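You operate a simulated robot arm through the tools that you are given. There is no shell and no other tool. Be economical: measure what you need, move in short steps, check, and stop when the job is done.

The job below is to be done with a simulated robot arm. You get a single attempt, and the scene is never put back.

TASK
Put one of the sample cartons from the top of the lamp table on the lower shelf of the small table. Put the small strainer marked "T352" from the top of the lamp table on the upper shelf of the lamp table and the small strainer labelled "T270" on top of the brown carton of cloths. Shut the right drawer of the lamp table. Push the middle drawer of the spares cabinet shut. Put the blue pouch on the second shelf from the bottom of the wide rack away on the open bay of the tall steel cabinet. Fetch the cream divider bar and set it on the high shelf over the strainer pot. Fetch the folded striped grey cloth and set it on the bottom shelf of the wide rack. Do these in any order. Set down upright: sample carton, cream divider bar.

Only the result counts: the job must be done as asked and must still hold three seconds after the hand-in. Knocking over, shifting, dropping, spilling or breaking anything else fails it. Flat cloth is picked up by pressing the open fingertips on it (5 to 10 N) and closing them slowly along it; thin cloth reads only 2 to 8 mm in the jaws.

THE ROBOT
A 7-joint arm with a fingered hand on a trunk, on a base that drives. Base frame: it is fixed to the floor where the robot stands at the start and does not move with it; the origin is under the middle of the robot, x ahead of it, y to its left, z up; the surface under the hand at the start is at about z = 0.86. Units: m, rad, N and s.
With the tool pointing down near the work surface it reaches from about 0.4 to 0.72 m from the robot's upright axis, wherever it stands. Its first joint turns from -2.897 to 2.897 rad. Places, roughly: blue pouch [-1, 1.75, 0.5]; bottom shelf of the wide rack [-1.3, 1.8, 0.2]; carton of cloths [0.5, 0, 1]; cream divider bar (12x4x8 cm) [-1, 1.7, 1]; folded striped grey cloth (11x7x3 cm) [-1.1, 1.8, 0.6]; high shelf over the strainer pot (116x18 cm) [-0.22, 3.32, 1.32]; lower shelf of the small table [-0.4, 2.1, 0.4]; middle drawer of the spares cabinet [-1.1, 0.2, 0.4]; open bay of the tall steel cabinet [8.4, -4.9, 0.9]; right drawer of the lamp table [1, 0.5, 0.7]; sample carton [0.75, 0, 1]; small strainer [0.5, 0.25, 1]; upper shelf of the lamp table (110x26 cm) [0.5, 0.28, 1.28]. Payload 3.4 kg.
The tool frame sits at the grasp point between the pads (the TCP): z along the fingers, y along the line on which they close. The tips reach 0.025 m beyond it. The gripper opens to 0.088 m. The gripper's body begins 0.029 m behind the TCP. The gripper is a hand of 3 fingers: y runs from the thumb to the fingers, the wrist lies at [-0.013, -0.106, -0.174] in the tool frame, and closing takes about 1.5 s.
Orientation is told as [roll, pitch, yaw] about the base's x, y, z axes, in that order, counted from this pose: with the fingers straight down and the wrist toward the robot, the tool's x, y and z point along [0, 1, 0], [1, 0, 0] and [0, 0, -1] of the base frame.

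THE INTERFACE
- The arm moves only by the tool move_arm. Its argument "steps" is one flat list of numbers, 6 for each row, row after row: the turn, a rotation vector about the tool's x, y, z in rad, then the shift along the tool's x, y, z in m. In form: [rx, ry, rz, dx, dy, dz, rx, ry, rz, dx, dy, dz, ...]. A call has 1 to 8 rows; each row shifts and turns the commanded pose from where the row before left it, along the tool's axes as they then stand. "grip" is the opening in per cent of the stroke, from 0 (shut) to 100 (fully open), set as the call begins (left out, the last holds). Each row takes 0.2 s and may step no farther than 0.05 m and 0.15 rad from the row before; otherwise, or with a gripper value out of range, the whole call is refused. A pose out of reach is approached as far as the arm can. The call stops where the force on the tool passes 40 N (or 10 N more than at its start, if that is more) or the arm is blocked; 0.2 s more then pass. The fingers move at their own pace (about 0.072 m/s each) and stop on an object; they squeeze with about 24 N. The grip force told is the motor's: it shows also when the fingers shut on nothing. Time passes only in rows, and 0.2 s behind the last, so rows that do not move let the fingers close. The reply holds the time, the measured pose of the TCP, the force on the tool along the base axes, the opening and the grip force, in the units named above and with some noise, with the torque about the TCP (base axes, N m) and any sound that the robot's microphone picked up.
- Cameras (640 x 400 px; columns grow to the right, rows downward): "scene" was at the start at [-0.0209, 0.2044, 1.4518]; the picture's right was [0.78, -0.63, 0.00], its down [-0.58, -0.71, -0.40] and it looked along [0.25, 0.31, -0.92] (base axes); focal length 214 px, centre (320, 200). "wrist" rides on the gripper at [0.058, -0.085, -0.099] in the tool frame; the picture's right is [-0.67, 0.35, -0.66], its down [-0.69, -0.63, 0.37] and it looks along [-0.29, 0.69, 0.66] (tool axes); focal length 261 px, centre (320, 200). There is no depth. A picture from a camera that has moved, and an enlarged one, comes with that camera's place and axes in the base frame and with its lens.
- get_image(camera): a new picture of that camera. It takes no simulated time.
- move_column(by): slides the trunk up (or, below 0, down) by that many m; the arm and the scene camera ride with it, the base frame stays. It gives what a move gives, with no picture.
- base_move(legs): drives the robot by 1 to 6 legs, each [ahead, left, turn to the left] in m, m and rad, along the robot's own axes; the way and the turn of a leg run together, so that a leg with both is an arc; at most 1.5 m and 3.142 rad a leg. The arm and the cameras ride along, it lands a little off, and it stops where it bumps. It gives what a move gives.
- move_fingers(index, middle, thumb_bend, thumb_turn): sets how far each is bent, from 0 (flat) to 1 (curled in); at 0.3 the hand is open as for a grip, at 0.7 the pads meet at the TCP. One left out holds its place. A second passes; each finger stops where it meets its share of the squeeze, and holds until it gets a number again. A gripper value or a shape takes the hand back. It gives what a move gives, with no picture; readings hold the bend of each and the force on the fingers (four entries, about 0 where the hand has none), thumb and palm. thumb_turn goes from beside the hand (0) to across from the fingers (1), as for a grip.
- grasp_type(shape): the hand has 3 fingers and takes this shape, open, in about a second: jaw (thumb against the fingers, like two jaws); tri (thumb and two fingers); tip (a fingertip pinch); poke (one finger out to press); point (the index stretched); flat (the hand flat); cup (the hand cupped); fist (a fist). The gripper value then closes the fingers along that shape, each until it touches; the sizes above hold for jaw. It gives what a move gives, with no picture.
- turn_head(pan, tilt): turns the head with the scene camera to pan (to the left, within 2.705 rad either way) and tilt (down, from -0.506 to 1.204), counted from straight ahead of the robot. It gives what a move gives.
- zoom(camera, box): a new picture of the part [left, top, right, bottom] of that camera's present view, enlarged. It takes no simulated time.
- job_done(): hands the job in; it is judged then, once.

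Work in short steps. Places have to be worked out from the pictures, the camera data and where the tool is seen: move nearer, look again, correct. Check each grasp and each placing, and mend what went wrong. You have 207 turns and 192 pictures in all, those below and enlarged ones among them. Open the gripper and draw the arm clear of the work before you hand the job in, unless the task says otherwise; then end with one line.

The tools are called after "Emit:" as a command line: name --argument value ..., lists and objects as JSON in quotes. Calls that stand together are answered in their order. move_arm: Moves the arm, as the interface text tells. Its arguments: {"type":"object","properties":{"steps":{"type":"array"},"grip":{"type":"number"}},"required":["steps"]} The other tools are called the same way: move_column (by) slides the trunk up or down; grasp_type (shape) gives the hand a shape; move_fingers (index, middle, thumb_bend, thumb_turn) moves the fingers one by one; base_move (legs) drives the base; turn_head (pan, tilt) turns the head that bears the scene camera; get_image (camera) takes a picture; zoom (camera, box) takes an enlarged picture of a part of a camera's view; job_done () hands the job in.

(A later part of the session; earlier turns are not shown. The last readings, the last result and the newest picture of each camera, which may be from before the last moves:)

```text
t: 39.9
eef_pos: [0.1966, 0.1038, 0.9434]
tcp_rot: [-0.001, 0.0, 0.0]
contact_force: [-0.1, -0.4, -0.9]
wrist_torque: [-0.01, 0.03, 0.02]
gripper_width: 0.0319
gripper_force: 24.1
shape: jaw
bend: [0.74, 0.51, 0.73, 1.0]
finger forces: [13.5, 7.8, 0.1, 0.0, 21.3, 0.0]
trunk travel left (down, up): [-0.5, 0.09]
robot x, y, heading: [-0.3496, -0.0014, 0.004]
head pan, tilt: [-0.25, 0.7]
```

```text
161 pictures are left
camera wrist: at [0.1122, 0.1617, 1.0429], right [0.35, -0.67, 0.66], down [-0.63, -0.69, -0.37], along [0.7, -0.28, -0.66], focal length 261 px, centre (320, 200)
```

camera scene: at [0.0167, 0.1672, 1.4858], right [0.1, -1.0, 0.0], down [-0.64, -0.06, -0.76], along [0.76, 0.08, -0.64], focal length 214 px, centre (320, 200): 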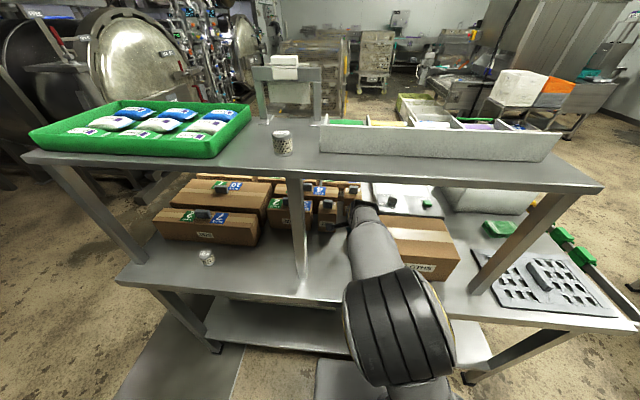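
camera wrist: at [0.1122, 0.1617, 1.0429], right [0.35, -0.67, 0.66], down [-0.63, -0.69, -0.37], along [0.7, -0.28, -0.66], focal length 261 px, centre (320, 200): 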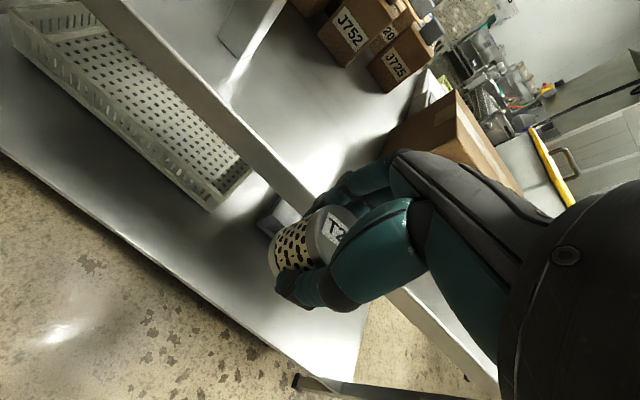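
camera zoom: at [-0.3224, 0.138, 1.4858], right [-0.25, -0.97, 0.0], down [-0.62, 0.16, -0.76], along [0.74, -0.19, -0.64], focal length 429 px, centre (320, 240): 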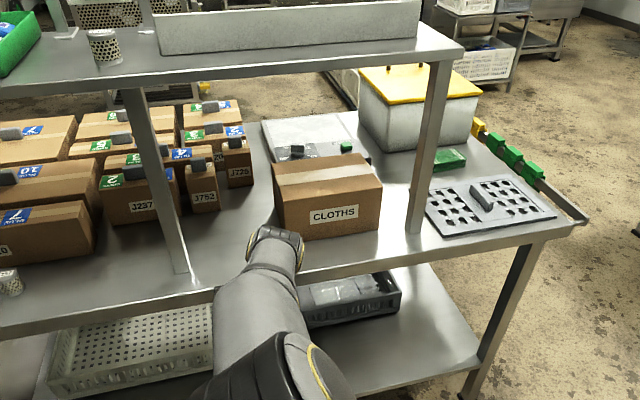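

The carton top looks to be z≈0.99, spanning x 0.40–0.515, y −0.19–0.02. I raise, tilt the hand by 0.26 rad so the wrist stays below the shelf, and shift the base right, then approach.

Emit:
move_arm --steps '[-0.13, 0, 0, 0, 0, -0.05, -0.13, 0, 0, 0, 0, -0.05]'

Emit:
base_move --legs '[[0, -0.16, 0]]'

Emit:
get_image --camera "scene"

Emit:
get_image --camera "wrist"

```text
t: 40.5
eef_pos: [0.1921, 0.1038, 1.043]
tcp_rot: [0.002, -0.263, 0.001]
contact_force: [-0.6, -0.2, -0.8]
wrist_torque: [0.01, 0.01, -0.01]
gripper_width: 0.0319
gripper_force: 23.6
shape: jaw
bend: [0.74, 0.51, 0.73, 1.0]
finger forces: [13.5, 7.9, 0.1, 0.0, 21.3, 0.0]
trunk travel left (down, up): [-0.5, 0.09]
robot x, y, heading: [-0.3483, -0.0016, -0.0]
head pan, tilt: [-0.25, 0.7]
```

```text
t: 41.9
eef_pos: [0.1909, -0.0565, 1.0422]
tcp_rot: [0.001, -0.26, 0.001]
contact_force: [-0.4, -0.3, -0.5]
wrist_torque: [-0.01, -0.02, 0.04]
gripper_width: 0.032
gripper_force: 24.3
shape: jaw
bend: [0.74, 0.51, 0.73, 1.0]
finger forces: [13.5, 7.9, 0.1, 0.0, 21.3, 0.0]
trunk travel left (down, up): [-0.5, 0.09]
robot x, y, heading: [-0.3473, -0.1569, -0.001]
head pan, tilt: [-0.25, 0.7]
```

```text
160 pictures are left
camera scene: at [-0.3225, -0.0229, 1.4859], right [-0.25, -0.97, 0.0], down [-0.62, 0.16, -0.76], along [0.74, -0.19, -0.64], focal length 214 px, centre (320, 200)
```

scene: 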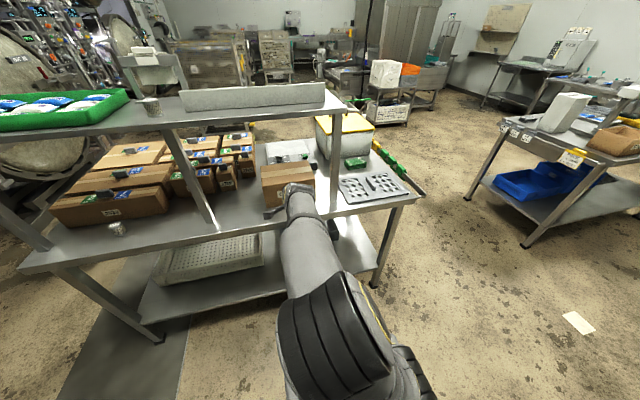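

```text
159 pictures are left
camera wrist: at [0.0838, 0.0008, 1.1168], right [0.17, -0.67, 0.72], down [-0.51, -0.69, -0.52], along [0.84, -0.28, -0.46], focal length 261 px, centre (320, 200)
```

wrist: 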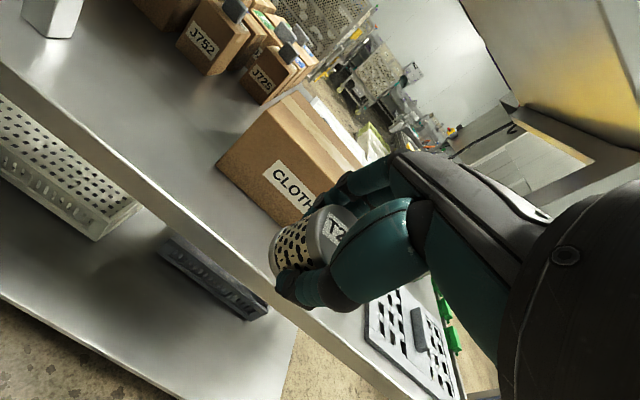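

Zoom in on the carton for its top height.

Emit:
zoom --camera "wrist" --box '[180, 60, 400, 260]'

```text
2.00 times, centred on (290, 160) of wrist
camera zoom: at [0.0838, 0.0008, 1.1168], right [0.17, -0.67, 0.72], down [-0.51, -0.69, -0.52], along [0.84, -0.28, -0.46], focal length 521 px, centre (380, 280)
```

zoom: 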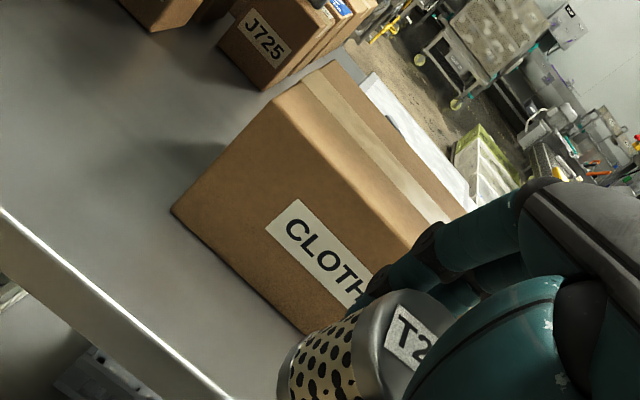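

Carton top is z≈0.98, front face x≈0.402. I drive forward 0.25 so the strainer is over it.

Emit:
base_move --legs '[[0.25, 0, 0]]'

Emit:
get_image --camera "wrist"

```text
t: 43.7
eef_pos: [0.4407, -0.0553, 1.0422]
tcp_rot: [0.0, -0.26, 0.001]
contact_force: [-1.1, -0.6, -1.1]
wrist_torque: [0.02, -0.01, -0.01]
gripper_width: 0.0317
gripper_force: 23.5
shape: jaw
bend: [0.74, 0.51, 0.73, 1.0]
finger forces: [13.5, 7.9, 0.1, 0.0, 21.3, 0.0]
trunk travel left (down, up): [-0.5, 0.09]
robot x, y, heading: [-0.1, -0.1547, -0.001]
head pan, tilt: [-0.25, 0.7]
```

```text
157 pictures are left
camera wrist: at [0.3326, 0.0019, 1.1165], right [0.17, -0.67, 0.72], down [-0.51, -0.69, -0.52], along [0.84, -0.28, -0.46], focal length 261 px, centre (320, 200)
```

wrist: 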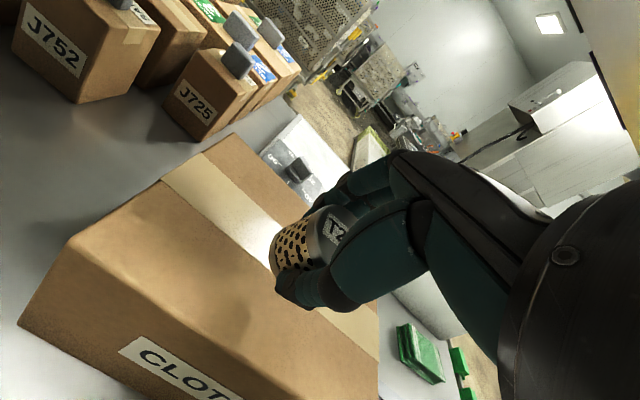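

Over the carton. I untilt by 0.1 and lower until contact.

Emit:
move_arm --steps '[0.1, 0, 0, 0, 0, 0.01, 0, 0, 0, 0, 0, 0.008]'

Emit:
move_arm --steps '[0, 0, 0, 0, 0, 0.003, 0, 0, 0, 0, 0, 0.003]'

Emit:
get_image --camera "wrist"

```text
t: 44.3
eef_pos: [0.444, -0.0562, 1.0249]
tcp_rot: [0.001, -0.16, 0.003]
contact_force: [-0.3, 0.1, -1.0]
wrist_torque: [-0.02, 0.02, 0.01]
gripper_width: 0.0318
gripper_force: 24.0
shape: jaw
bend: [0.74, 0.51, 0.73, 1.0]
finger forces: [13.4, 7.9, 0.0, 0.0, 21.2, 0.0]
trunk travel left (down, up): [-0.5, 0.09]
robot x, y, heading: [-0.0973, -0.1608, 0.002]
head pan, tilt: [-0.25, 0.7]
```

```text
t: 44.9
eef_pos: [0.4447, -0.0556, 1.0195]
tcp_rot: [0.0, -0.161, 0.002]
contact_force: [0.5, -1.1, -2.6]
wrist_torque: [0.0, -0.02, -0.01]
gripper_width: 0.0316
gripper_force: 24.4
shape: jaw
bend: [0.74, 0.51, 0.73, 1.0]
finger forces: [13.4, 8.0, 0.0, 0.0, 21.2, 0.1]
trunk travel left (down, up): [-0.5, 0.09]
robot x, y, heading: [-0.0941, -0.1581, 0.004]
head pan, tilt: [-0.25, 0.7]
```

```text
156 pictures are left
camera wrist: at [0.3448, 0.0018, 1.1037], right [0.24, -0.67, 0.7], down [-0.56, -0.69, -0.46], along [0.79, -0.28, -0.54], focal length 261 px, centre (320, 200)
```

wrist: 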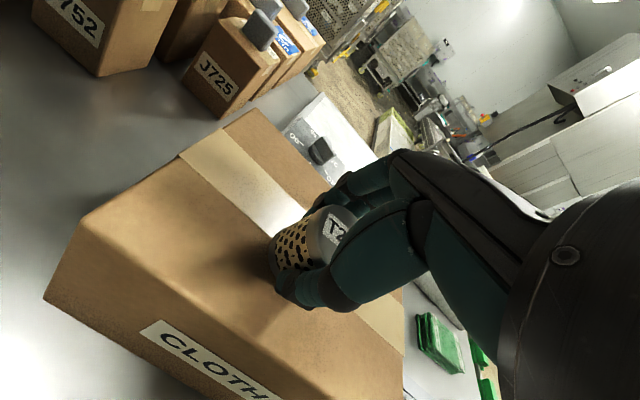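

Emit:
move_arm --steps '[0, 0, 0, 0, 0, 0.002, 0, 0, 0, 0, 0, 0.002]'

Emit:
move_arm --steps '[0, 0, 0, 0, 0, 0.002, 0, 0, 0, 0, 0, 0.002]'

Emit:
move_arm --steps '[0, 0, 0, 0, 0, 0.002]'

```text
t: 45.5
eef_pos: [0.4454, -0.0553, 1.0144]
tcp_rot: [0.0, -0.162, 0.002]
contact_force: [-0.2, 1.1, 0.7]
wrist_torque: [0.0, 0.05, -0.01]
gripper_width: 0.0319
gripper_force: 23.3
shape: jaw
bend: [0.74, 0.51, 0.73, 1.0]
finger forces: [13.5, 8.1, 0.0, 0.0, 21.4, 0.0]
trunk travel left (down, up): [-0.5, 0.09]
robot x, y, heading: [-0.0999, -0.1604, 0.0]
head pan, tilt: [-0.25, 0.7]
```

```text
t: 46.1
eef_pos: [0.4452, -0.0563, 1.0129]
tcp_rot: [0.002, -0.163, 0.001]
contact_force: [0.9, 0.6, 12.4]
wrist_torque: [-0.01, 0.2, -0.03]
gripper_width: 0.0327
gripper_force: 24.1
shape: jaw
bend: [0.74, 0.5, 0.74, 1.0]
finger forces: [16.6, 10.1, 0.1, 0.1, 24.6, 0.1]
trunk travel left (down, up): [-0.5, 0.09]
robot x, y, heading: [-0.1016, -0.1583, 0.002]
head pan, tilt: [-0.25, 0.7]
```

```text
t: 46.5
eef_pos: [0.4455, -0.0565, 1.0107]
tcp_rot: [0.001, -0.165, 0.004]
contact_force: [-1.3, 0.6, 20.1]
wrist_torque: [-0.04, 0.33, -0.02]
gripper_width: 0.034
gripper_force: 24.3
shape: jaw
bend: [0.74, 0.49, 0.75, 1.0]
finger forces: [17.3, 10.7, 0.0, 0.1, 27.3, 0.1]
trunk travel left (down, up): [-0.5, 0.09]
robot x, y, heading: [-0.0981, -0.1602, 0.007]
head pan, tilt: [-0.25, 0.7]
```

Contact; I open to release, then lift along the tool axis.

Emit:
move_arm --steps '[0.06, 0, 0, 0, 0, -0.001, 0, 0, 0, 0, 0, 0, 0, 0, 0, 0, 0, 0, 0, 0, 0, 0, 0, 0, 0, 0, 0, 0, 0, 0]' --grip 70

Emit:
get_image --camera "wrist"

```text
t: 47.7
eef_pos: [0.4454, -0.0564, 1.01]
tcp_rot: [0.002, -0.101, 0.003]
contact_force: [1.8, 0.3, 0.3]
wrist_torque: [0.0, -0.03, 0.0]
gripper_width: 0.0613
gripper_force: 0.0
shape: jaw
bend: [0.28, 0.37, 0.58, 0.99]
finger forces: [0.0, 0.0, 0.0, 0.0, 0.0, 0.0]
trunk travel left (down, up): [-0.5, 0.09]
robot x, y, heading: [-0.0998, -0.1592, 0.004]
head pan, tilt: [-0.25, 0.7]
```

```text
155 pictures are left
camera wrist: at [0.3514, 0.0018, 1.1002], right [0.28, -0.67, 0.69], down [-0.59, -0.69, -0.43], along [0.76, -0.28, -0.59], focal length 261 px, centre (320, 200)
```

wrist: 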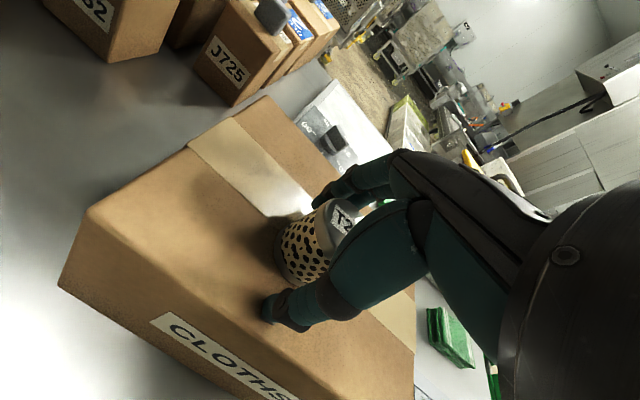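

Released upright. I slide the open hand sideways (left) off the strainer rather than lifting toward the shelf, then back out.

Emit:
move_arm --steps '[0, 0, 0, 0.03, 0, 0, 0, 0, 0, 0.04, 0, 0, 0, 0, 0, 0.04, 0, 0]'

Emit:
get_image --camera "wrist"

Emit:
base_move --legs '[[-0.25, 0, 0]]'

Emit:
zoom --camera "scene" --box '[160, 80, 480, 280]'

```text
t: 48.5
eef_pos: [0.4458, 0.0548, 1.0104]
tcp_rot: [0.0, -0.101, 0.002]
contact_force: [-0.2, -0.3, -0.5]
wrist_torque: [0.02, -0.01, 0.02]
gripper_width: 0.0614
gripper_force: 0.0
shape: jaw
bend: [0.28, 0.37, 0.58, 0.99]
finger forces: [0.1, 0.0, 0.0, 0.1, 0.0, 0.0]
trunk travel left (down, up): [-0.5, 0.09]
robot x, y, heading: [-0.0962, -0.159, 0.001]
head pan, tilt: [-0.25, 0.7]
```

```text
154 pictures are left
camera wrist: at [0.3516, 0.1131, 1.1011], right [0.28, -0.67, 0.69], down [-0.59, -0.69, -0.43], along [0.76, -0.28, -0.59], focal length 261 px, centre (320, 200)
```

wrist: 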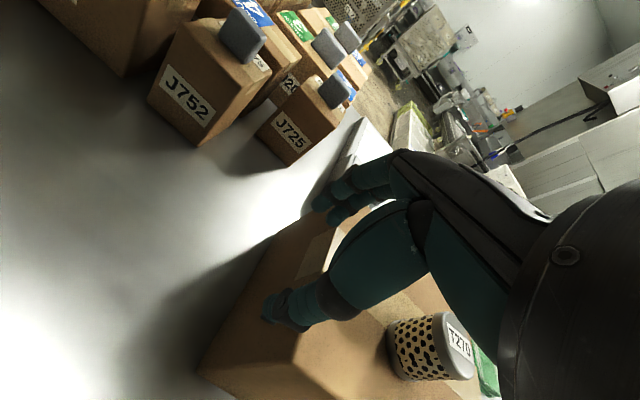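

```text
t: 50.4
eef_pos: [0.1931, 0.0546, 1.0105]
tcp_rot: [0.0, -0.102, 0.0]
contact_force: [0.1, 0.1, 0.8]
wrist_torque: [-0.02, 0.01, 0.03]
gripper_width: 0.0614
gripper_force: 0.0
shape: jaw
bend: [0.28, 0.37, 0.58, 0.99]
finger forces: [0.0, 0.0, 0.0, 0.0, 0.0, 0.0]
trunk travel left (down, up): [-0.5, 0.09]
robot x, y, heading: [-0.3535, -0.1607, 0.005]
head pan, tilt: [-0.25, 0.7]
```

```text
2.00 times, centred on (320, 180) of scene
camera zoom: at [-0.3282, -0.0223, 1.4858], right [-0.25, -0.97, 0.0], down [-0.62, 0.16, -0.77], along [0.74, -0.19, -0.64], focal length 429 px, centre (320, 240)
```

zoom: 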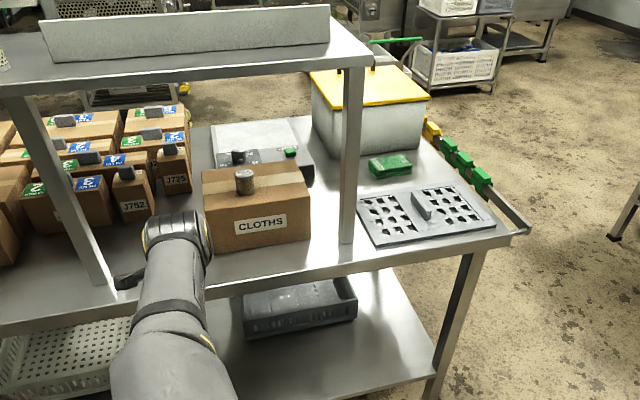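

T270 stands on the carton. Next I plan to go around to the far side of the lamp table (for the drawer and easier carton access); I check the route on the right.

Emit:
turn_head --pan -1.0 --tilt 0.6

Emit:
get_image --camera "scene"

Emit:
turn_head --pan -0.3 --tilt 0.4

Emit:
get_image --camera "scene"

```text
t: 51.5
eef_pos: [0.1923, 0.0546, 1.0091]
tcp_rot: [-0.001, -0.102, 0.001]
contact_force: [0.5, 0.3, -0.9]
wrist_torque: [-0.01, 0.03, 0.01]
gripper_width: 0.0612
gripper_force: 0.0
shape: jaw
bend: [0.28, 0.37, 0.58, 0.99]
finger forces: [0.1, 0.0, 0.0, 0.0, 0.0, 0.0]
trunk travel left (down, up): [-0.5, 0.09]
robot x, y, heading: [-0.3495, -0.1614, 0.002]
head pan, tilt: [-1.0, 0.6]
```

```text
152 pictures are left
camera scene: at [-0.3622, -0.0757, 1.4944], right [-0.84, -0.54, 0.0], down [-0.31, 0.47, -0.83], along [0.45, -0.69, -0.56], focal length 214 px, centre (320, 200)
```

scene: 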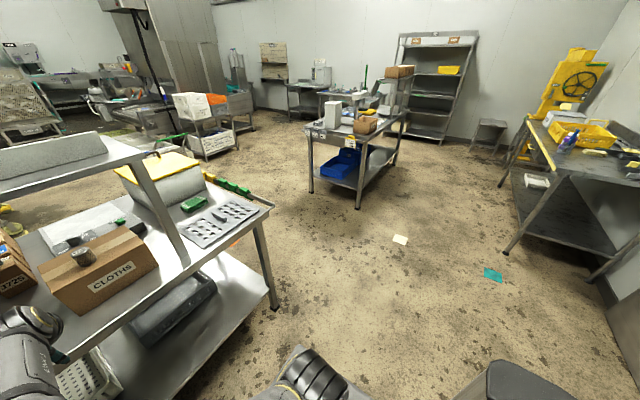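

```text
t: 52.5
eef_pos: [0.1937, 0.0544, 1.0109]
tcp_rot: [0.002, -0.102, 0.001]
contact_force: [0.3, -0.1, -0.4]
wrist_torque: [0.04, 0.0, 0.01]
gripper_width: 0.0612
gripper_force: 0.1
shape: jaw
bend: [0.28, 0.37, 0.58, 0.99]
finger forces: [0.0, 0.1, 0.0, 0.1, 0.1, 0.0]
trunk travel left (down, up): [-0.5, 0.09]
robot x, y, heading: [-0.3527, -0.1598, -0.0]
head pan, tilt: [-0.3, 0.4]
```

```text
151 pictures are left
camera scene: at [-0.3216, -0.0288, 1.5126], right [-0.3, -0.96, 0.0], down [-0.37, 0.12, -0.92], along [0.88, -0.27, -0.39], focal length 214 px, centre (320, 200)
```

scene: 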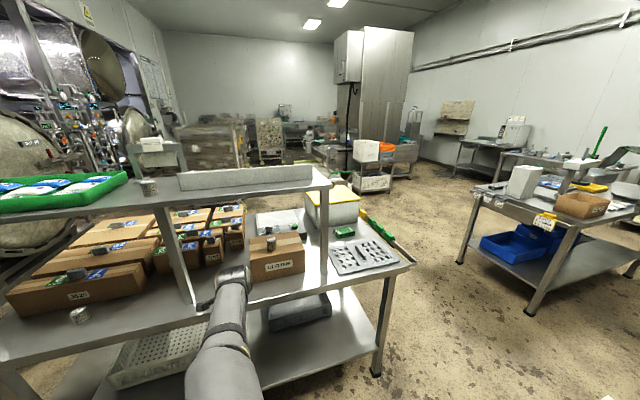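

There is something gray at lower right, behind-right of the robot; I check it before driving.

Emit:
turn_head --pan -1.6 --tilt 0.9

Emit:
get_image --camera "scene"

```text
t: 54.0
eef_pos: [0.1927, 0.0556, 1.0111]
tcp_rot: [0.0, -0.1, 0.001]
contact_force: [-0.2, -0.2, -0.4]
wrist_torque: [0.01, 0.06, 0.0]
gripper_width: 0.0614
gripper_force: 0.1
shape: jaw
bend: [0.28, 0.37, 0.58, 0.99]
finger forces: [0.0, 0.0, 0.1, 0.0, 0.1, 0.0]
trunk travel left (down, up): [-0.5, 0.09]
robot x, y, heading: [-0.3517, -0.1602, 0.0]
head pan, tilt: [-1.6, 0.901]
```

```text
150 pictures are left
camera scene: at [-0.4122, -0.0769, 1.4697], right [-1.0, 0.03, 0.0], down [0.02, 0.78, -0.62], along [-0.02, -0.62, -0.78], focal length 214 px, centre (320, 200)
```

scene: 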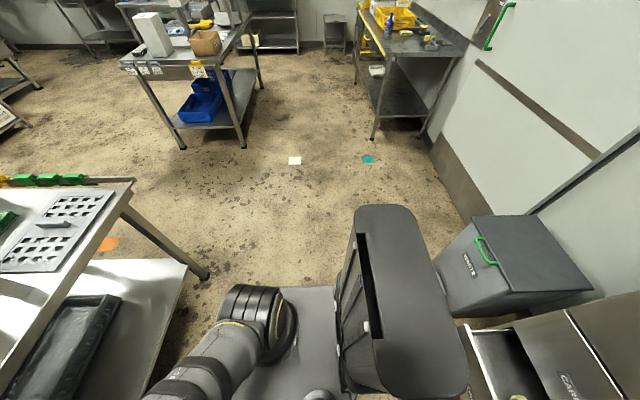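

It's the robot's own column plus a waste bin further back; the right side is clear. I drive around the right end of the table.

Emit:
base_move --legs '[[0, -1.15, 0], [1.5, 0, 0], [0.45, 0, 0], [0, 0, 1.571]]'

Emit:
turn_head --pan 0.2 --tilt 0.5

Emit:
get_image --camera "scene"

```text
t: 73.0
eef_pos: [1.3917, -0.8001, 1.0109]
tcp_rot: [0.002, -0.101, 1.541]
contact_force: [0.2, -0.3, -0.6]
wrist_torque: [0.02, -0.06, 0.01]
gripper_width: 0.0614
gripper_force: 0.0
shape: jaw
bend: [0.28, 0.37, 0.58, 0.99]
finger forces: [0.0, 0.0, 0.0, 0.0, 0.0, 0.0]
trunk travel left (down, up): [-0.5, 0.09]
robot x, y, heading: [1.5855, -1.3579, 1.542]
head pan, tilt: [-1.6, 0.901]
```

```text
t: 74.8
eef_pos: [1.3907, -0.8006, 1.0107]
tcp_rot: [0.001, -0.102, 1.541]
contact_force: [0.5, -0.6, 0.3]
wrist_torque: [-0.03, 0.04, 0.01]
gripper_width: 0.0614
gripper_force: 0.0
shape: jaw
bend: [0.28, 0.37, 0.58, 0.99]
finger forces: [0.0, 0.1, 0.0, 0.1, 0.0, 0.0]
trunk travel left (down, up): [-0.5, 0.09]
robot x, y, heading: [1.588, -1.3518, 1.54]
head pan, tilt: [0.201, 0.499]
```

```text
149 pictures are left
camera scene: at [1.4147, -1.3165, 1.5035], right [0.99, 0.17, 0.0], down [0.08, -0.47, -0.88], along [-0.15, 0.87, -0.48], focal length 214 px, centre (320, 200)
```

scene: 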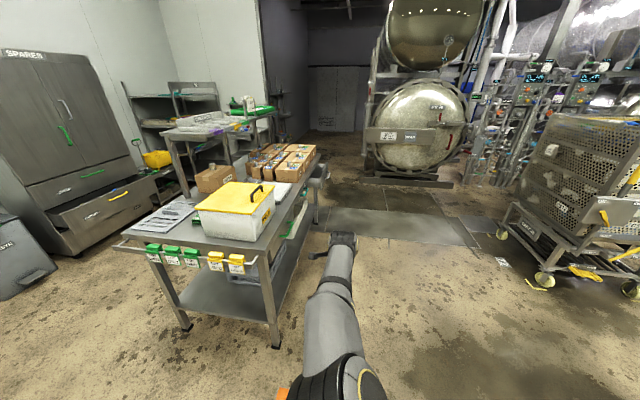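

The open drawer protrudes at the far end on this side. I drive along the far side, a little farther out, and turn to face the table.

Emit:
base_move --legs '[[1.35, -0.12, 0], [0, 0, 1.6]]'

Emit:
turn_head --pan -0.2 --tilt 0.7

Emit:
get_image --camera "scene"

```text
t: 85.4
eef_pos: [1.2041, -0.2226, 1.0108]
tcp_rot: [0.0, -0.1, 3.14]
contact_force: [-0.1, -0.2, 0.0]
wrist_torque: [-0.03, 0.01, 0.0]
gripper_width: 0.0611
gripper_force: 0.0
shape: jaw
bend: [0.28, 0.37, 0.58, 0.99]
finger forces: [0.1, 0.1, 0.0, 0.0, 0.1, 0.0]
trunk travel left (down, up): [-0.5, 0.09]
robot x, y, heading: [1.7504, -0.0118, 3.136]
head pan, tilt: [0.201, 0.499]
```

```text
t: 86.3
eef_pos: [1.205, -0.223, 1.0097]
tcp_rot: [0.001, -0.101, 3.138]
contact_force: [-0.4, -0.2, 0.1]
wrist_torque: [0.01, 0.03, -0.02]
gripper_width: 0.0615
gripper_force: 0.1
shape: jaw
bend: [0.28, 0.37, 0.58, 0.99]
finger forces: [0.1, 0.0, 0.0, 0.0, 0.1, 0.0]
trunk travel left (down, up): [-0.5, 0.09]
robot x, y, heading: [1.749, -0.0135, 3.14]
head pan, tilt: [-0.201, 0.7]
```

```text
148 pictures are left
camera scene: at [1.7284, -0.1514, 1.4858], right [0.2, 0.98, 0.0], down [0.63, -0.13, -0.77], along [-0.75, 0.16, -0.64], focal length 214 px, centre (320, 200)
```

scene: 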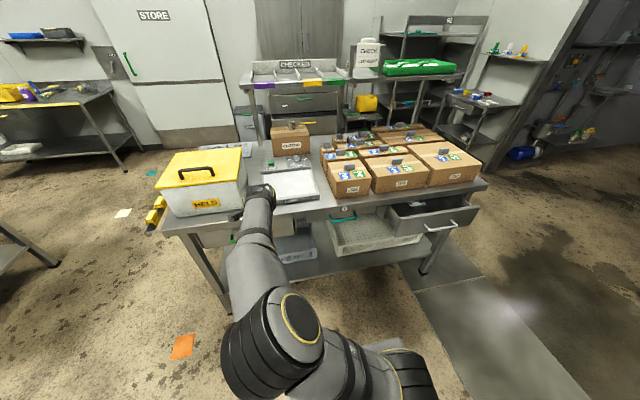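

Clear view: the right drawer is open with a handle bar. I zoom in on it and on the cartons.

Emit:
zoom --camera "scene" --box '[340, 160, 500, 260]'

Emit:
zoom --camera "scene" --box '[260, 110, 500, 260]'

```text
4.00 times, centred on (420, 210) of scene
camera zoom: at [1.7284, -0.1514, 1.4858], right [0.2, 0.98, 0.0], down [0.63, -0.13, -0.77], along [-0.75, 0.16, -0.64], focal length 858 px, centre (-80, 160)
```

zoom: 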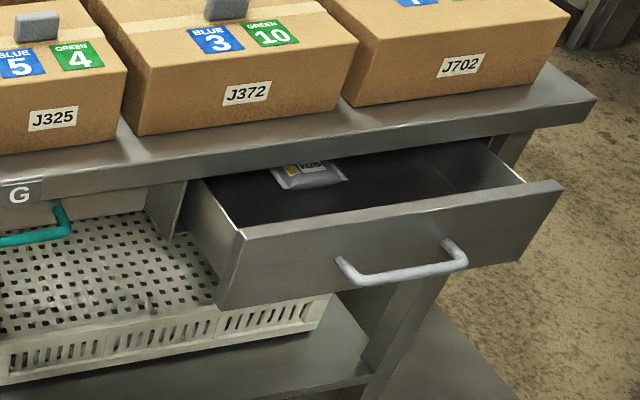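

```text
2.67 times, centred on (380, 185) of scene
camera zoom: at [1.7284, -0.1514, 1.4858], right [0.2, 0.98, 0.0], down [0.63, -0.13, -0.77], along [-0.75, 0.16, -0.64], focal length 572 px, centre (160, 240)
```

zoom: 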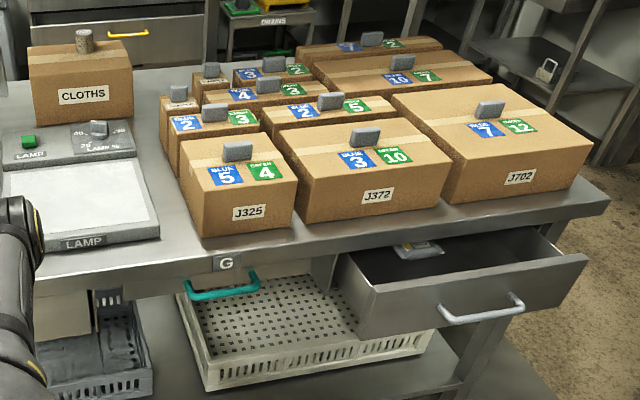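

Drawer front is at about x≈1.125, y 0.35–0.77, z 0.67–0.80. I slide the base over to y so the hand lines up with its middle, lower the trunk, and tilt the closed hand forward to push with the fingertips.

Emit:
base_move --legs '[[-0.1, -0.78, 0]]'

Emit:
move_column --by -0.25

Emit:
move_arm --steps '[-0.14, 0, 0, 0, 0, 0, -0.14, 0, 0, 0, 0, 0, -0.14, 0, 0, 0, 0, 0, -0.14, 0, 0, 0, 0, 0, -0.14, 0, 0, 0, 0, 0, -0.14, 0, 0, 0, 0, 0, -0.14, 0, 0, 0, 0, 0, -0.14, 0, 0, 0, 0, 0]' --grip 0

Emit:
get_image --camera "scene"

Emit:
get_image --camera "wrist"

```text
t: 90.5
eef_pos: [1.3077, 0.5526, 1.01]
tcp_rot: [0.001, -0.1, 3.141]
contact_force: [-0.3, -0.5, -0.4]
wrist_torque: [0.03, 0.06, -0.03]
gripper_width: 0.0614
gripper_force: 0.1
shape: jaw
bend: [0.28, 0.37, 0.58, 0.99]
finger forces: [0.0, 0.1, 0.1, 0.0, 0.0, 0.0]
trunk travel left (down, up): [-0.5, 0.09]
robot x, y, heading: [1.8525, 0.7648, 3.14]
head pan, tilt: [-0.201, 0.7]
```

```text
t: 93.1
eef_pos: [1.3064, 0.5526, 0.7605]
tcp_rot: [0.001, -0.102, 3.142]
contact_force: [0.3, -0.1, -0.2]
wrist_torque: [0.01, 0.0, 0.0]
gripper_width: 0.0612
gripper_force: 0.0
shape: jaw
bend: [0.28, 0.37, 0.58, 0.99]
finger forces: [0.0, 0.0, 0.0, 0.0, 0.0, 0.1]
trunk travel left (down, up): [-0.25, 0.34]
robot x, y, heading: [1.8529, 0.7654, 3.137]
head pan, tilt: [-0.201, 0.7]
```

```text
t: 94.9
eef_pos: [1.3071, 0.5534, 0.7608]
tcp_rot: [0.0, -1.225, -3.142]
contact_force: [0.8, -0.3, -0.8]
wrist_torque: [-0.01, 0.02, -0.01]
gripper_width: 0.0001
gripper_force: 24.3
shape: jaw
bend: [0.7, 0.7, 0.35, 1.0]
finger forces: [0.0, 0.1, 0.0, 0.0, 0.0, 0.0]
trunk travel left (down, up): [-0.25, 0.34]
robot x, y, heading: [1.8525, 0.7656, 3.139]
head pan, tilt: [-0.201, 0.7]
```

```text
145 pictures are left
camera scene: at [1.8318, 0.626, 1.2358], right [0.2, 0.98, 0.0], down [0.63, -0.13, -0.77], along [-0.75, 0.15, -0.64], focal length 214 px, centre (320, 200)
```

scene: 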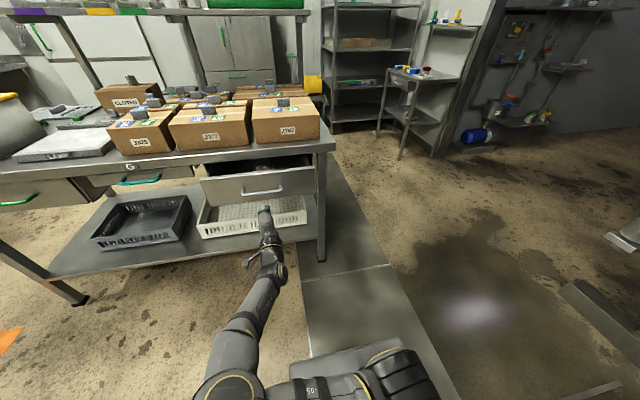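

```text
144 pictures are left
camera wrist: at [1.4298, 0.4952, 0.7154], right [0.5, 0.67, 0.55], down [-0.13, 0.69, -0.72], along [-0.86, 0.29, 0.43], focal length 261 px, centre (320, 200)
```

wrist: 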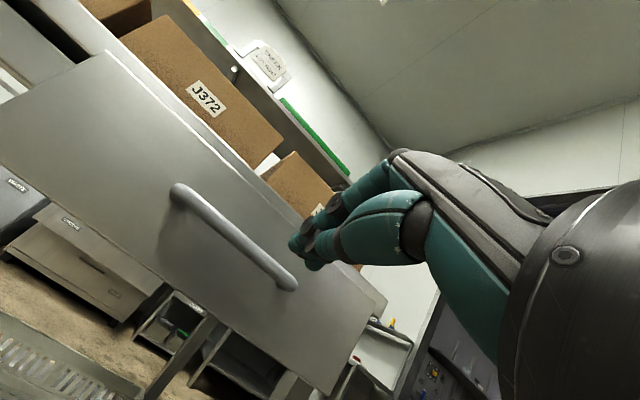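

Handle at about z 0.75. I lower the fingertips to z≈0.71 (below the handle bar) and drive up close to the face.

Emit:
move_arm --steps '[0, 0, 0, 0, -0.047, 0.017]'

Emit:
base_move --legs '[[0.12, 0, 0]]'

Emit:
get_image --camera "wrist"

```text
t: 95.3
eef_pos: [1.3083, 0.5527, 0.7103]
tcp_rot: [0.0, -1.224, 3.143]
contact_force: [0.1, 0.3, 0.7]
wrist_torque: [0.02, 0.01, 0.02]
gripper_width: 0.0
gripper_force: 24.1
shape: jaw
bend: [0.7, 0.7, 0.35, 1.0]
finger forces: [0.0, 0.0, 0.0, 0.1, 0.0, 0.0]
trunk travel left (down, up): [-0.25, 0.34]
robot x, y, heading: [1.853, 0.7657, 3.14]
head pan, tilt: [-0.201, 0.7]
```

```text
t: 96.5
eef_pos: [1.1886, 0.5514, 0.7109]
tcp_rot: [0.001, -1.22, 3.139]
contact_force: [-0.4, -0.2, -0.1]
wrist_torque: [-0.02, 0.01, -0.02]
gripper_width: 0.0
gripper_force: 23.7
shape: jaw
bend: [0.7, 0.7, 0.35, 1.0]
finger forces: [0.0, 0.0, 0.1, 0.0, 0.0, 0.0]
trunk travel left (down, up): [-0.25, 0.34]
robot x, y, heading: [1.7345, 0.7679, 3.137]
head pan, tilt: [-0.201, 0.7]
```

```text
143 pictures are left
camera wrist: at [1.3106, 0.4946, 0.6652], right [0.5, 0.67, 0.55], down [-0.13, 0.69, -0.72], along [-0.86, 0.29, 0.43], focal length 261 px, centre (320, 200)
```

wrist: 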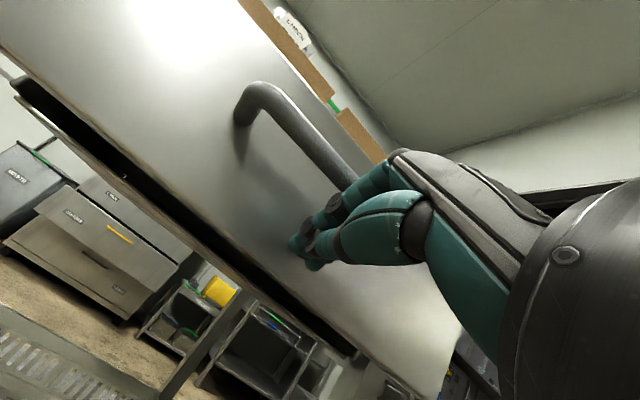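

Tips are just under the bar close to the face. I push along −x.

Emit:
move_arm --steps '[0, 0, 0, 0, 0.0102, 0.0282, 0, 0, 0, 0, 0.0102, 0.0282, 0, 0, 0, 0, 0.0102, 0.0282, 0, 0, 0, 0, 0.0102, 0.0282]'

Emit:
get_image --camera "scene"

```text
t: 97.5
eef_pos: [1.0674, 0.5544, 0.7116]
tcp_rot: [0.001, -1.22, 3.14]
contact_force: [-0.2, 0.4, -0.5]
wrist_torque: [-0.01, -0.01, 0.01]
gripper_width: 0.0001
gripper_force: 24.2
shape: jaw
bend: [0.7, 0.7, 0.35, 1.0]
finger forces: [0.0, 0.7, 0.0, 0.0, 0.1, 0.0]
trunk travel left (down, up): [-0.25, 0.34]
robot x, y, heading: [1.7323, 0.7646, 3.142]
head pan, tilt: [-0.201, 0.7]
```

```text
142 pictures are left
camera scene: at [1.7122, 0.6261, 1.2359], right [0.2, 0.98, 0.0], down [0.63, -0.13, -0.77], along [-0.75, 0.15, -0.64], focal length 214 px, centre (320, 200)
```

scene: 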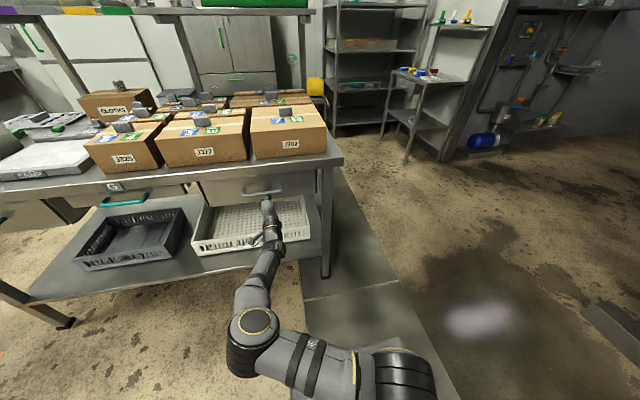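

Drawer is moving in. I keep pushing until it resists.

Emit:
move_arm --steps '[0, 0, 0, 0, 0.0068, 0.0188, 0, 0, 0, 0, 0.0068, 0.0188, 0, 0, 0, 0, 0.0068, 0.0188, 0, 0, 0, 0, 0.0068, 0.0188]'

Emit:
get_image --camera "scene"

Emit:
get_image --camera "wrist"

```text
t: 98.0
eef_pos: [1.0512, 0.5505, 0.7057]
tcp_rot: [0.004, -1.212, 3.14]
contact_force: [26.6, 3.4, -4.6]
wrist_torque: [-0.07, 0.07, -0.08]
gripper_width: 0.0
gripper_force: 23.7
shape: jaw
bend: [0.7, 0.7, 0.36, 1.0]
finger forces: [0.1, 5.8, 0.0, 0.0, 49.6, 0.1]
trunk travel left (down, up): [-0.25, 0.34]
robot x, y, heading: [1.738, 0.764, 3.141]
head pan, tilt: [-0.201, 0.7]
stopped in row 2: the force on the tool passed its limit at 93 N (the readings are from after the stop); the commanded pose is now the measured one
```

```text
141 pictures are left
camera scene: at [1.7148, 0.6262, 1.2359], right [0.2, 0.98, 0.0], down [0.63, -0.13, -0.77], along [-0.75, 0.15, -0.64], focal length 214 px, centre (320, 200)
```

scene: 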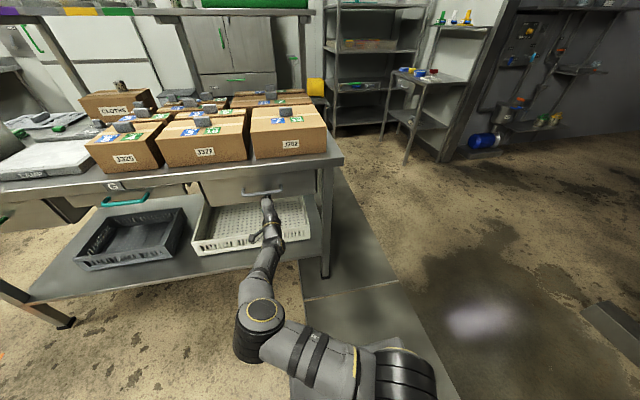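

```text
140 pictures are left
camera wrist: at [1.1736, 0.4934, 0.6603], right [0.49, 0.67, 0.56], down [-0.12, 0.68, -0.72], along [-0.86, 0.28, 0.42], focal length 261 px, centre (320, 200)
```

wrist: 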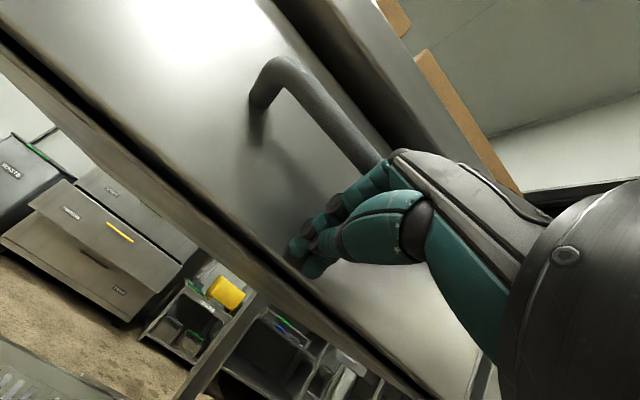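

Resistance met. I back off a bit and zoom to see whether the drawer is flush.

Emit:
move_arm --steps '[0, 0, 0, 0, -0.017, -0.047, 0, 0, 0, 0, -0.017, -0.047]'

Emit:
zoom --camera "scene" --box '[90, 130, 350, 290]'

Emit:
get_image --camera "wrist"

```text
t: 98.6
eef_pos: [1.1496, 0.5507, 0.7059]
tcp_rot: [0.005, -1.213, 3.138]
contact_force: [-0.1, -0.8, 0.9]
wrist_torque: [0.01, 0.04, 0.02]
gripper_width: 0.0
gripper_force: 24.1
shape: jaw
bend: [0.7, 0.7, 0.36, 1.0]
finger forces: [0.0, 0.0, 0.0, 0.0, 0.0, 0.1]
trunk travel left (down, up): [-0.25, 0.34]
robot x, y, heading: [1.7347, 0.7673, 3.14]
head pan, tilt: [-0.201, 0.7]
```

```text
2.46 times, centred on (220, 210) of scene
camera zoom: at [1.7118, 0.6261, 1.2358], right [0.2, 0.98, 0.0], down [0.63, -0.13, -0.76], along [-0.75, 0.15, -0.64], focal length 528 px, centre (566, 175)
```

zoom: 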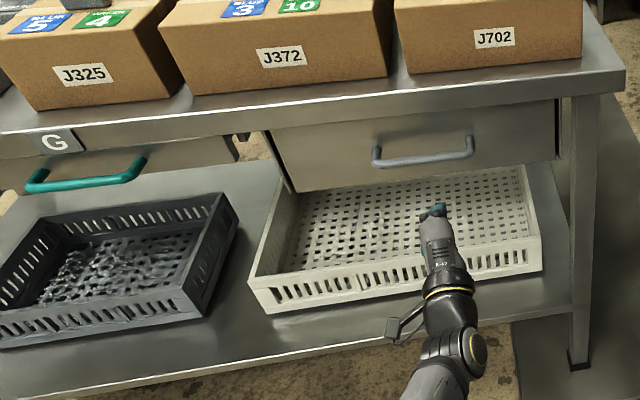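

```text
138 pictures are left
camera wrist: at [1.2717, 0.4928, 0.6614], right [0.49, 0.67, 0.55], down [-0.12, 0.68, -0.72], along [-0.86, 0.29, 0.42], focal length 261 px, centre (320, 200)
```

wrist: 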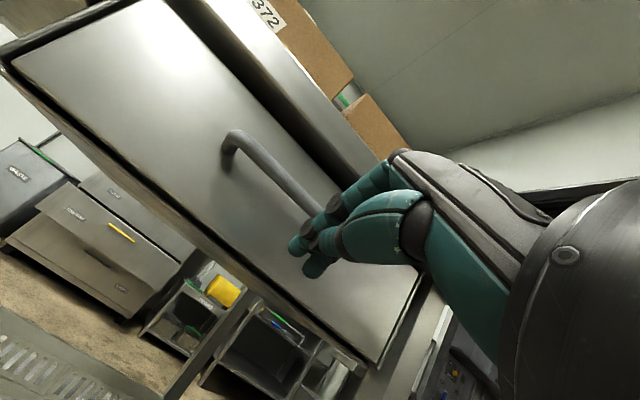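

The table edge is at x≈1.065 and the drawer face is recessed at ≈1.03 after a hard stop: shut. Next, the sample carton J725 (≈(0.69, 0.107)): raise the trunk, roll the hand so it closes sideways with the wrist to the left.

Emit:
move_column --by 0.34

Emit:
move_arm --steps '[0, 0, 0.145, 0, 0, -0.02, 0, 0, 0.145, 0, 0, -0.02, 0, 0, 0.145, 0, 0, 0, 0, 0, 0.145, 0, 0, 0, 0, 0, 0.145, 0, 0, 0, 0, 0, 0.145, 0, 0, 0, 0, 0, 0.145, 0, 0, 0, 0, 0, 0.145, 0, 0, 0]' --grip 95

Emit:
move_arm --steps '[0, 0, 0.137, 0, 0, 0, 0, 0, 0.137, 0, 0, 0, 0, 0, 0.137, 0, 0, 0, 0, -0.145, 0, 0, 0, 0, 0, -0.145, 0, 0, 0, 0, 0, -0.145, 0, 0, 0, 0]'

Emit:
turn_head --pan 0.2 --tilt 0.7

Emit:
get_image --camera "scene"

```text
t: 101.9
eef_pos: [1.1486, 0.5506, 1.0463]
tcp_rot: [0.003, -1.212, 3.137]
contact_force: [-0.5, -0.5, -0.3]
wrist_torque: [-0.02, 0.02, -0.03]
gripper_width: 0.0002
gripper_force: 24.2
shape: jaw
bend: [0.7, 0.7, 0.36, 1.0]
finger forces: [0.0, 0.1, 0.0, 0.1, 0.0, 0.0]
trunk travel left (down, up): [-0.59, 0.0]
robot x, y, heading: [1.731, 0.7659, 3.14]
head pan, tilt: [-0.201, 0.7]
```

```text
t: 103.7
eef_pos: [1.1863, 0.5511, 1.0588]
tcp_rot: [1.184, -0.381, 1.722]
contact_force: [-0.2, -1.2, -0.2]
wrist_torque: [-0.02, 0.03, 0.0]
gripper_width: 0.0832
gripper_force: 0.0
shape: jaw
bend: [0.32, 0.31, 0.31, 0.98]
finger forces: [0.1, 0.1, 0.0, 0.0, 0.0, 0.1]
trunk travel left (down, up): [-0.59, 0.0]
robot x, y, heading: [1.7316, 0.7607, 3.142]
head pan, tilt: [-0.201, 0.7]
```

```text
t: 105.1
eef_pos: [1.1869, 0.5504, 1.0608]
tcp_rot: [0.778, 0.004, 1.573]
contact_force: [-0.2, 0.7, -0.6]
wrist_torque: [-0.02, 0.01, -0.02]
gripper_width: 0.0833
gripper_force: 0.2
shape: jaw
bend: [0.32, 0.31, 0.31, 0.98]
finger forces: [0.0, 0.0, 0.0, 0.0, 0.1, 0.0]
trunk travel left (down, up): [-0.59, 0.0]
robot x, y, heading: [1.7359, 0.7648, 3.138]
head pan, tilt: [-0.201, 0.7]
```

```text
t: 106.0
eef_pos: [1.1866, 0.5511, 1.0602]
tcp_rot: [0.78, 0.001, 1.57]
contact_force: [0.5, 0.4, -0.1]
wrist_torque: [0.02, -0.01, 0.0]
gripper_width: 0.0831
gripper_force: 0.1
shape: jaw
bend: [0.32, 0.31, 0.31, 0.98]
finger forces: [0.1, 0.0, 0.0, 0.1, 0.0, 0.0]
trunk travel left (down, up): [-0.59, 0.0]
robot x, y, heading: [1.7356, 0.7687, 3.14]
head pan, tilt: [0.201, 0.7]
```

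```text
137 pictures are left
camera scene: at [1.7123, 0.5922, 1.5758], right [-0.2, 0.98, 0.0], down [0.63, 0.13, -0.76], along [-0.75, -0.15, -0.64], focal length 214 px, centre (320, 200)
```

scene: 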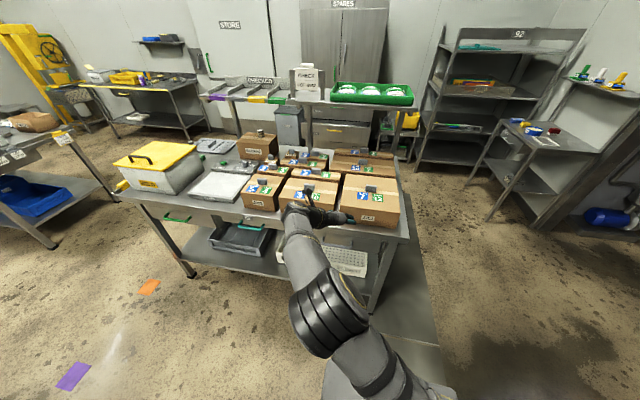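

Now shift left to y≈0.11 and raise the hand a bit before moving in over the cartons.

Emit:
move_arm --steps '[0, 0, 0, 0.035, 0, -0.035]'

Emit:
base_move --legs '[[0, 0.445, 0], [0.3, 0, 0]]'

Emit:
get_image --camera "wrist"

Emit:
get_image --camera "scene"

```text
t: 106.4
eef_pos: [1.1866, 0.5509, 1.109]
tcp_rot: [0.777, 0.003, 1.569]
contact_force: [0.4, 0.6, 0.1]
wrist_torque: [0.01, 0.02, -0.02]
gripper_width: 0.0833
gripper_force: 0.0
shape: jaw
bend: [0.32, 0.31, 0.31, 0.98]
finger forces: [0.0, 0.0, 0.0, 0.0, 0.1, 0.0]
trunk travel left (down, up): [-0.59, 0.0]
robot x, y, heading: [1.7376, 0.7688, 3.14]
head pan, tilt: [0.201, 0.7]
```

```text
t: 110.7
eef_pos: [0.8856, 0.1058, 1.108]
tcp_rot: [0.777, 0.002, 1.574]
contact_force: [0.9, -0.1, 0.4]
wrist_torque: [0.01, -0.01, 0.03]
gripper_width: 0.0833
gripper_force: 0.1
shape: jaw
bend: [0.32, 0.31, 0.31, 0.98]
finger forces: [0.0, 0.0, 0.0, 0.0, 0.0, 0.1]
trunk travel left (down, up): [-0.59, 0.0]
robot x, y, heading: [1.4341, 0.3197, 3.139]
head pan, tilt: [0.201, 0.7]
```

```text
136 pictures are left
camera wrist: at [0.9146, 0.0215, 1.2199], right [0.94, 0.35, 0.0], down [0.23, -0.63, -0.74], along [-0.26, 0.69, -0.67], focal length 261 px, centre (320, 200)
```

wrist: 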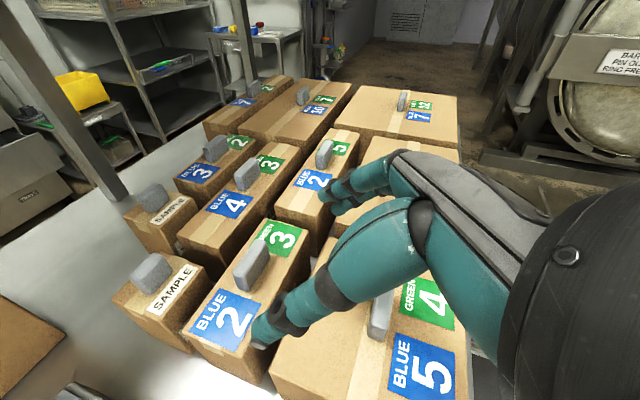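

```text
135 pictures are left
camera scene: at [1.412, 0.1481, 1.5758], right [-0.2, 0.98, 0.0], down [0.63, 0.13, -0.76], along [-0.75, -0.15, -0.64], focal length 214 px, centre (320, 200)
```

scene: 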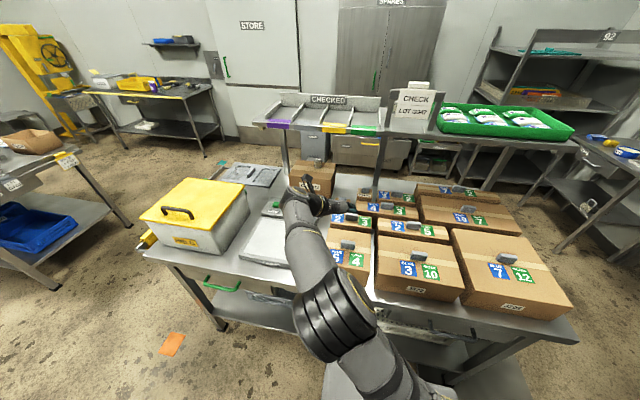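

Labels read "SAMPLE" on J725 and J752 — confirmed. I zoom on the nearest sample's handle.

Emit:
zoom --camera "wrist" --box '[80, 220, 280, 360]'

```text
2.86 times, centred on (180, 290) of wrist
camera zoom: at [0.9146, 0.0215, 1.2199], right [0.94, 0.35, 0.0], down [0.23, -0.63, -0.74], along [-0.26, 0.69, -0.67], focal length 745 px, centre (720, -57)
```

zoom: 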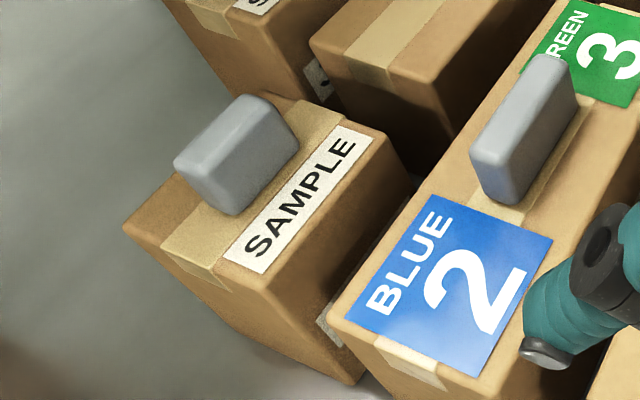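

Handle centre estimated at (0.703, 0.10, ~0.98). I move in most of the way along the fingers and recheck.

Emit:
base_move --legs '[[0.03, 0, 0]]'

Emit:
move_arm --steps '[0, 0, 0, 0.026, -0.005, 0, 0, 0, 0, 0, 0, 0.04, 0, 0, 0, 0, 0, 0.04, 0, 0, 0, 0, 0, 0.03]' --grip 85

Emit:
get_image --camera "wrist"

```text
t: 111.6
eef_pos: [0.8557, 0.1047, 1.107]
tcp_rot: [0.776, 0.0, 1.572]
contact_force: [0.4, -0.3, 0.6]
wrist_torque: [-0.02, -0.03, 0.01]
gripper_width: 0.0831
gripper_force: 0.0
shape: jaw
bend: [0.32, 0.31, 0.31, 0.98]
finger forces: [0.0, 0.0, 0.0, 0.0, 0.0, 0.0]
trunk travel left (down, up): [-0.59, 0.0]
robot x, y, heading: [1.4013, 0.3204, 3.14]
head pan, tilt: [0.201, 0.7]
```

```text
t: 112.6
eef_pos: [0.7605, 0.1005, 1.0489]
tcp_rot: [0.778, 0.0, 1.574]
contact_force: [0.7, 0.7, -0.1]
wrist_torque: [0.0, 0.0, 0.01]
gripper_width: 0.0749
gripper_force: 0.0
shape: jaw
bend: [0.28, 0.33, 0.43, 0.98]
finger forces: [0.0, 0.0, 0.0, 0.1, 0.0, 0.0]
trunk travel left (down, up): [-0.59, 0.0]
robot x, y, heading: [1.404, 0.3202, 3.14]
head pan, tilt: [0.201, 0.7]
```

```text
133 pictures are left
camera wrist: at [0.7882, 0.0157, 1.1607], right [0.94, 0.35, 0.0], down [0.23, -0.63, -0.74], along [-0.26, 0.69, -0.67], focal length 261 px, centre (320, 200)
```

wrist: 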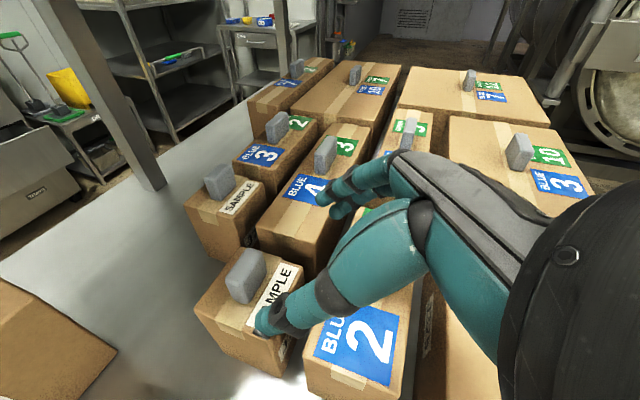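

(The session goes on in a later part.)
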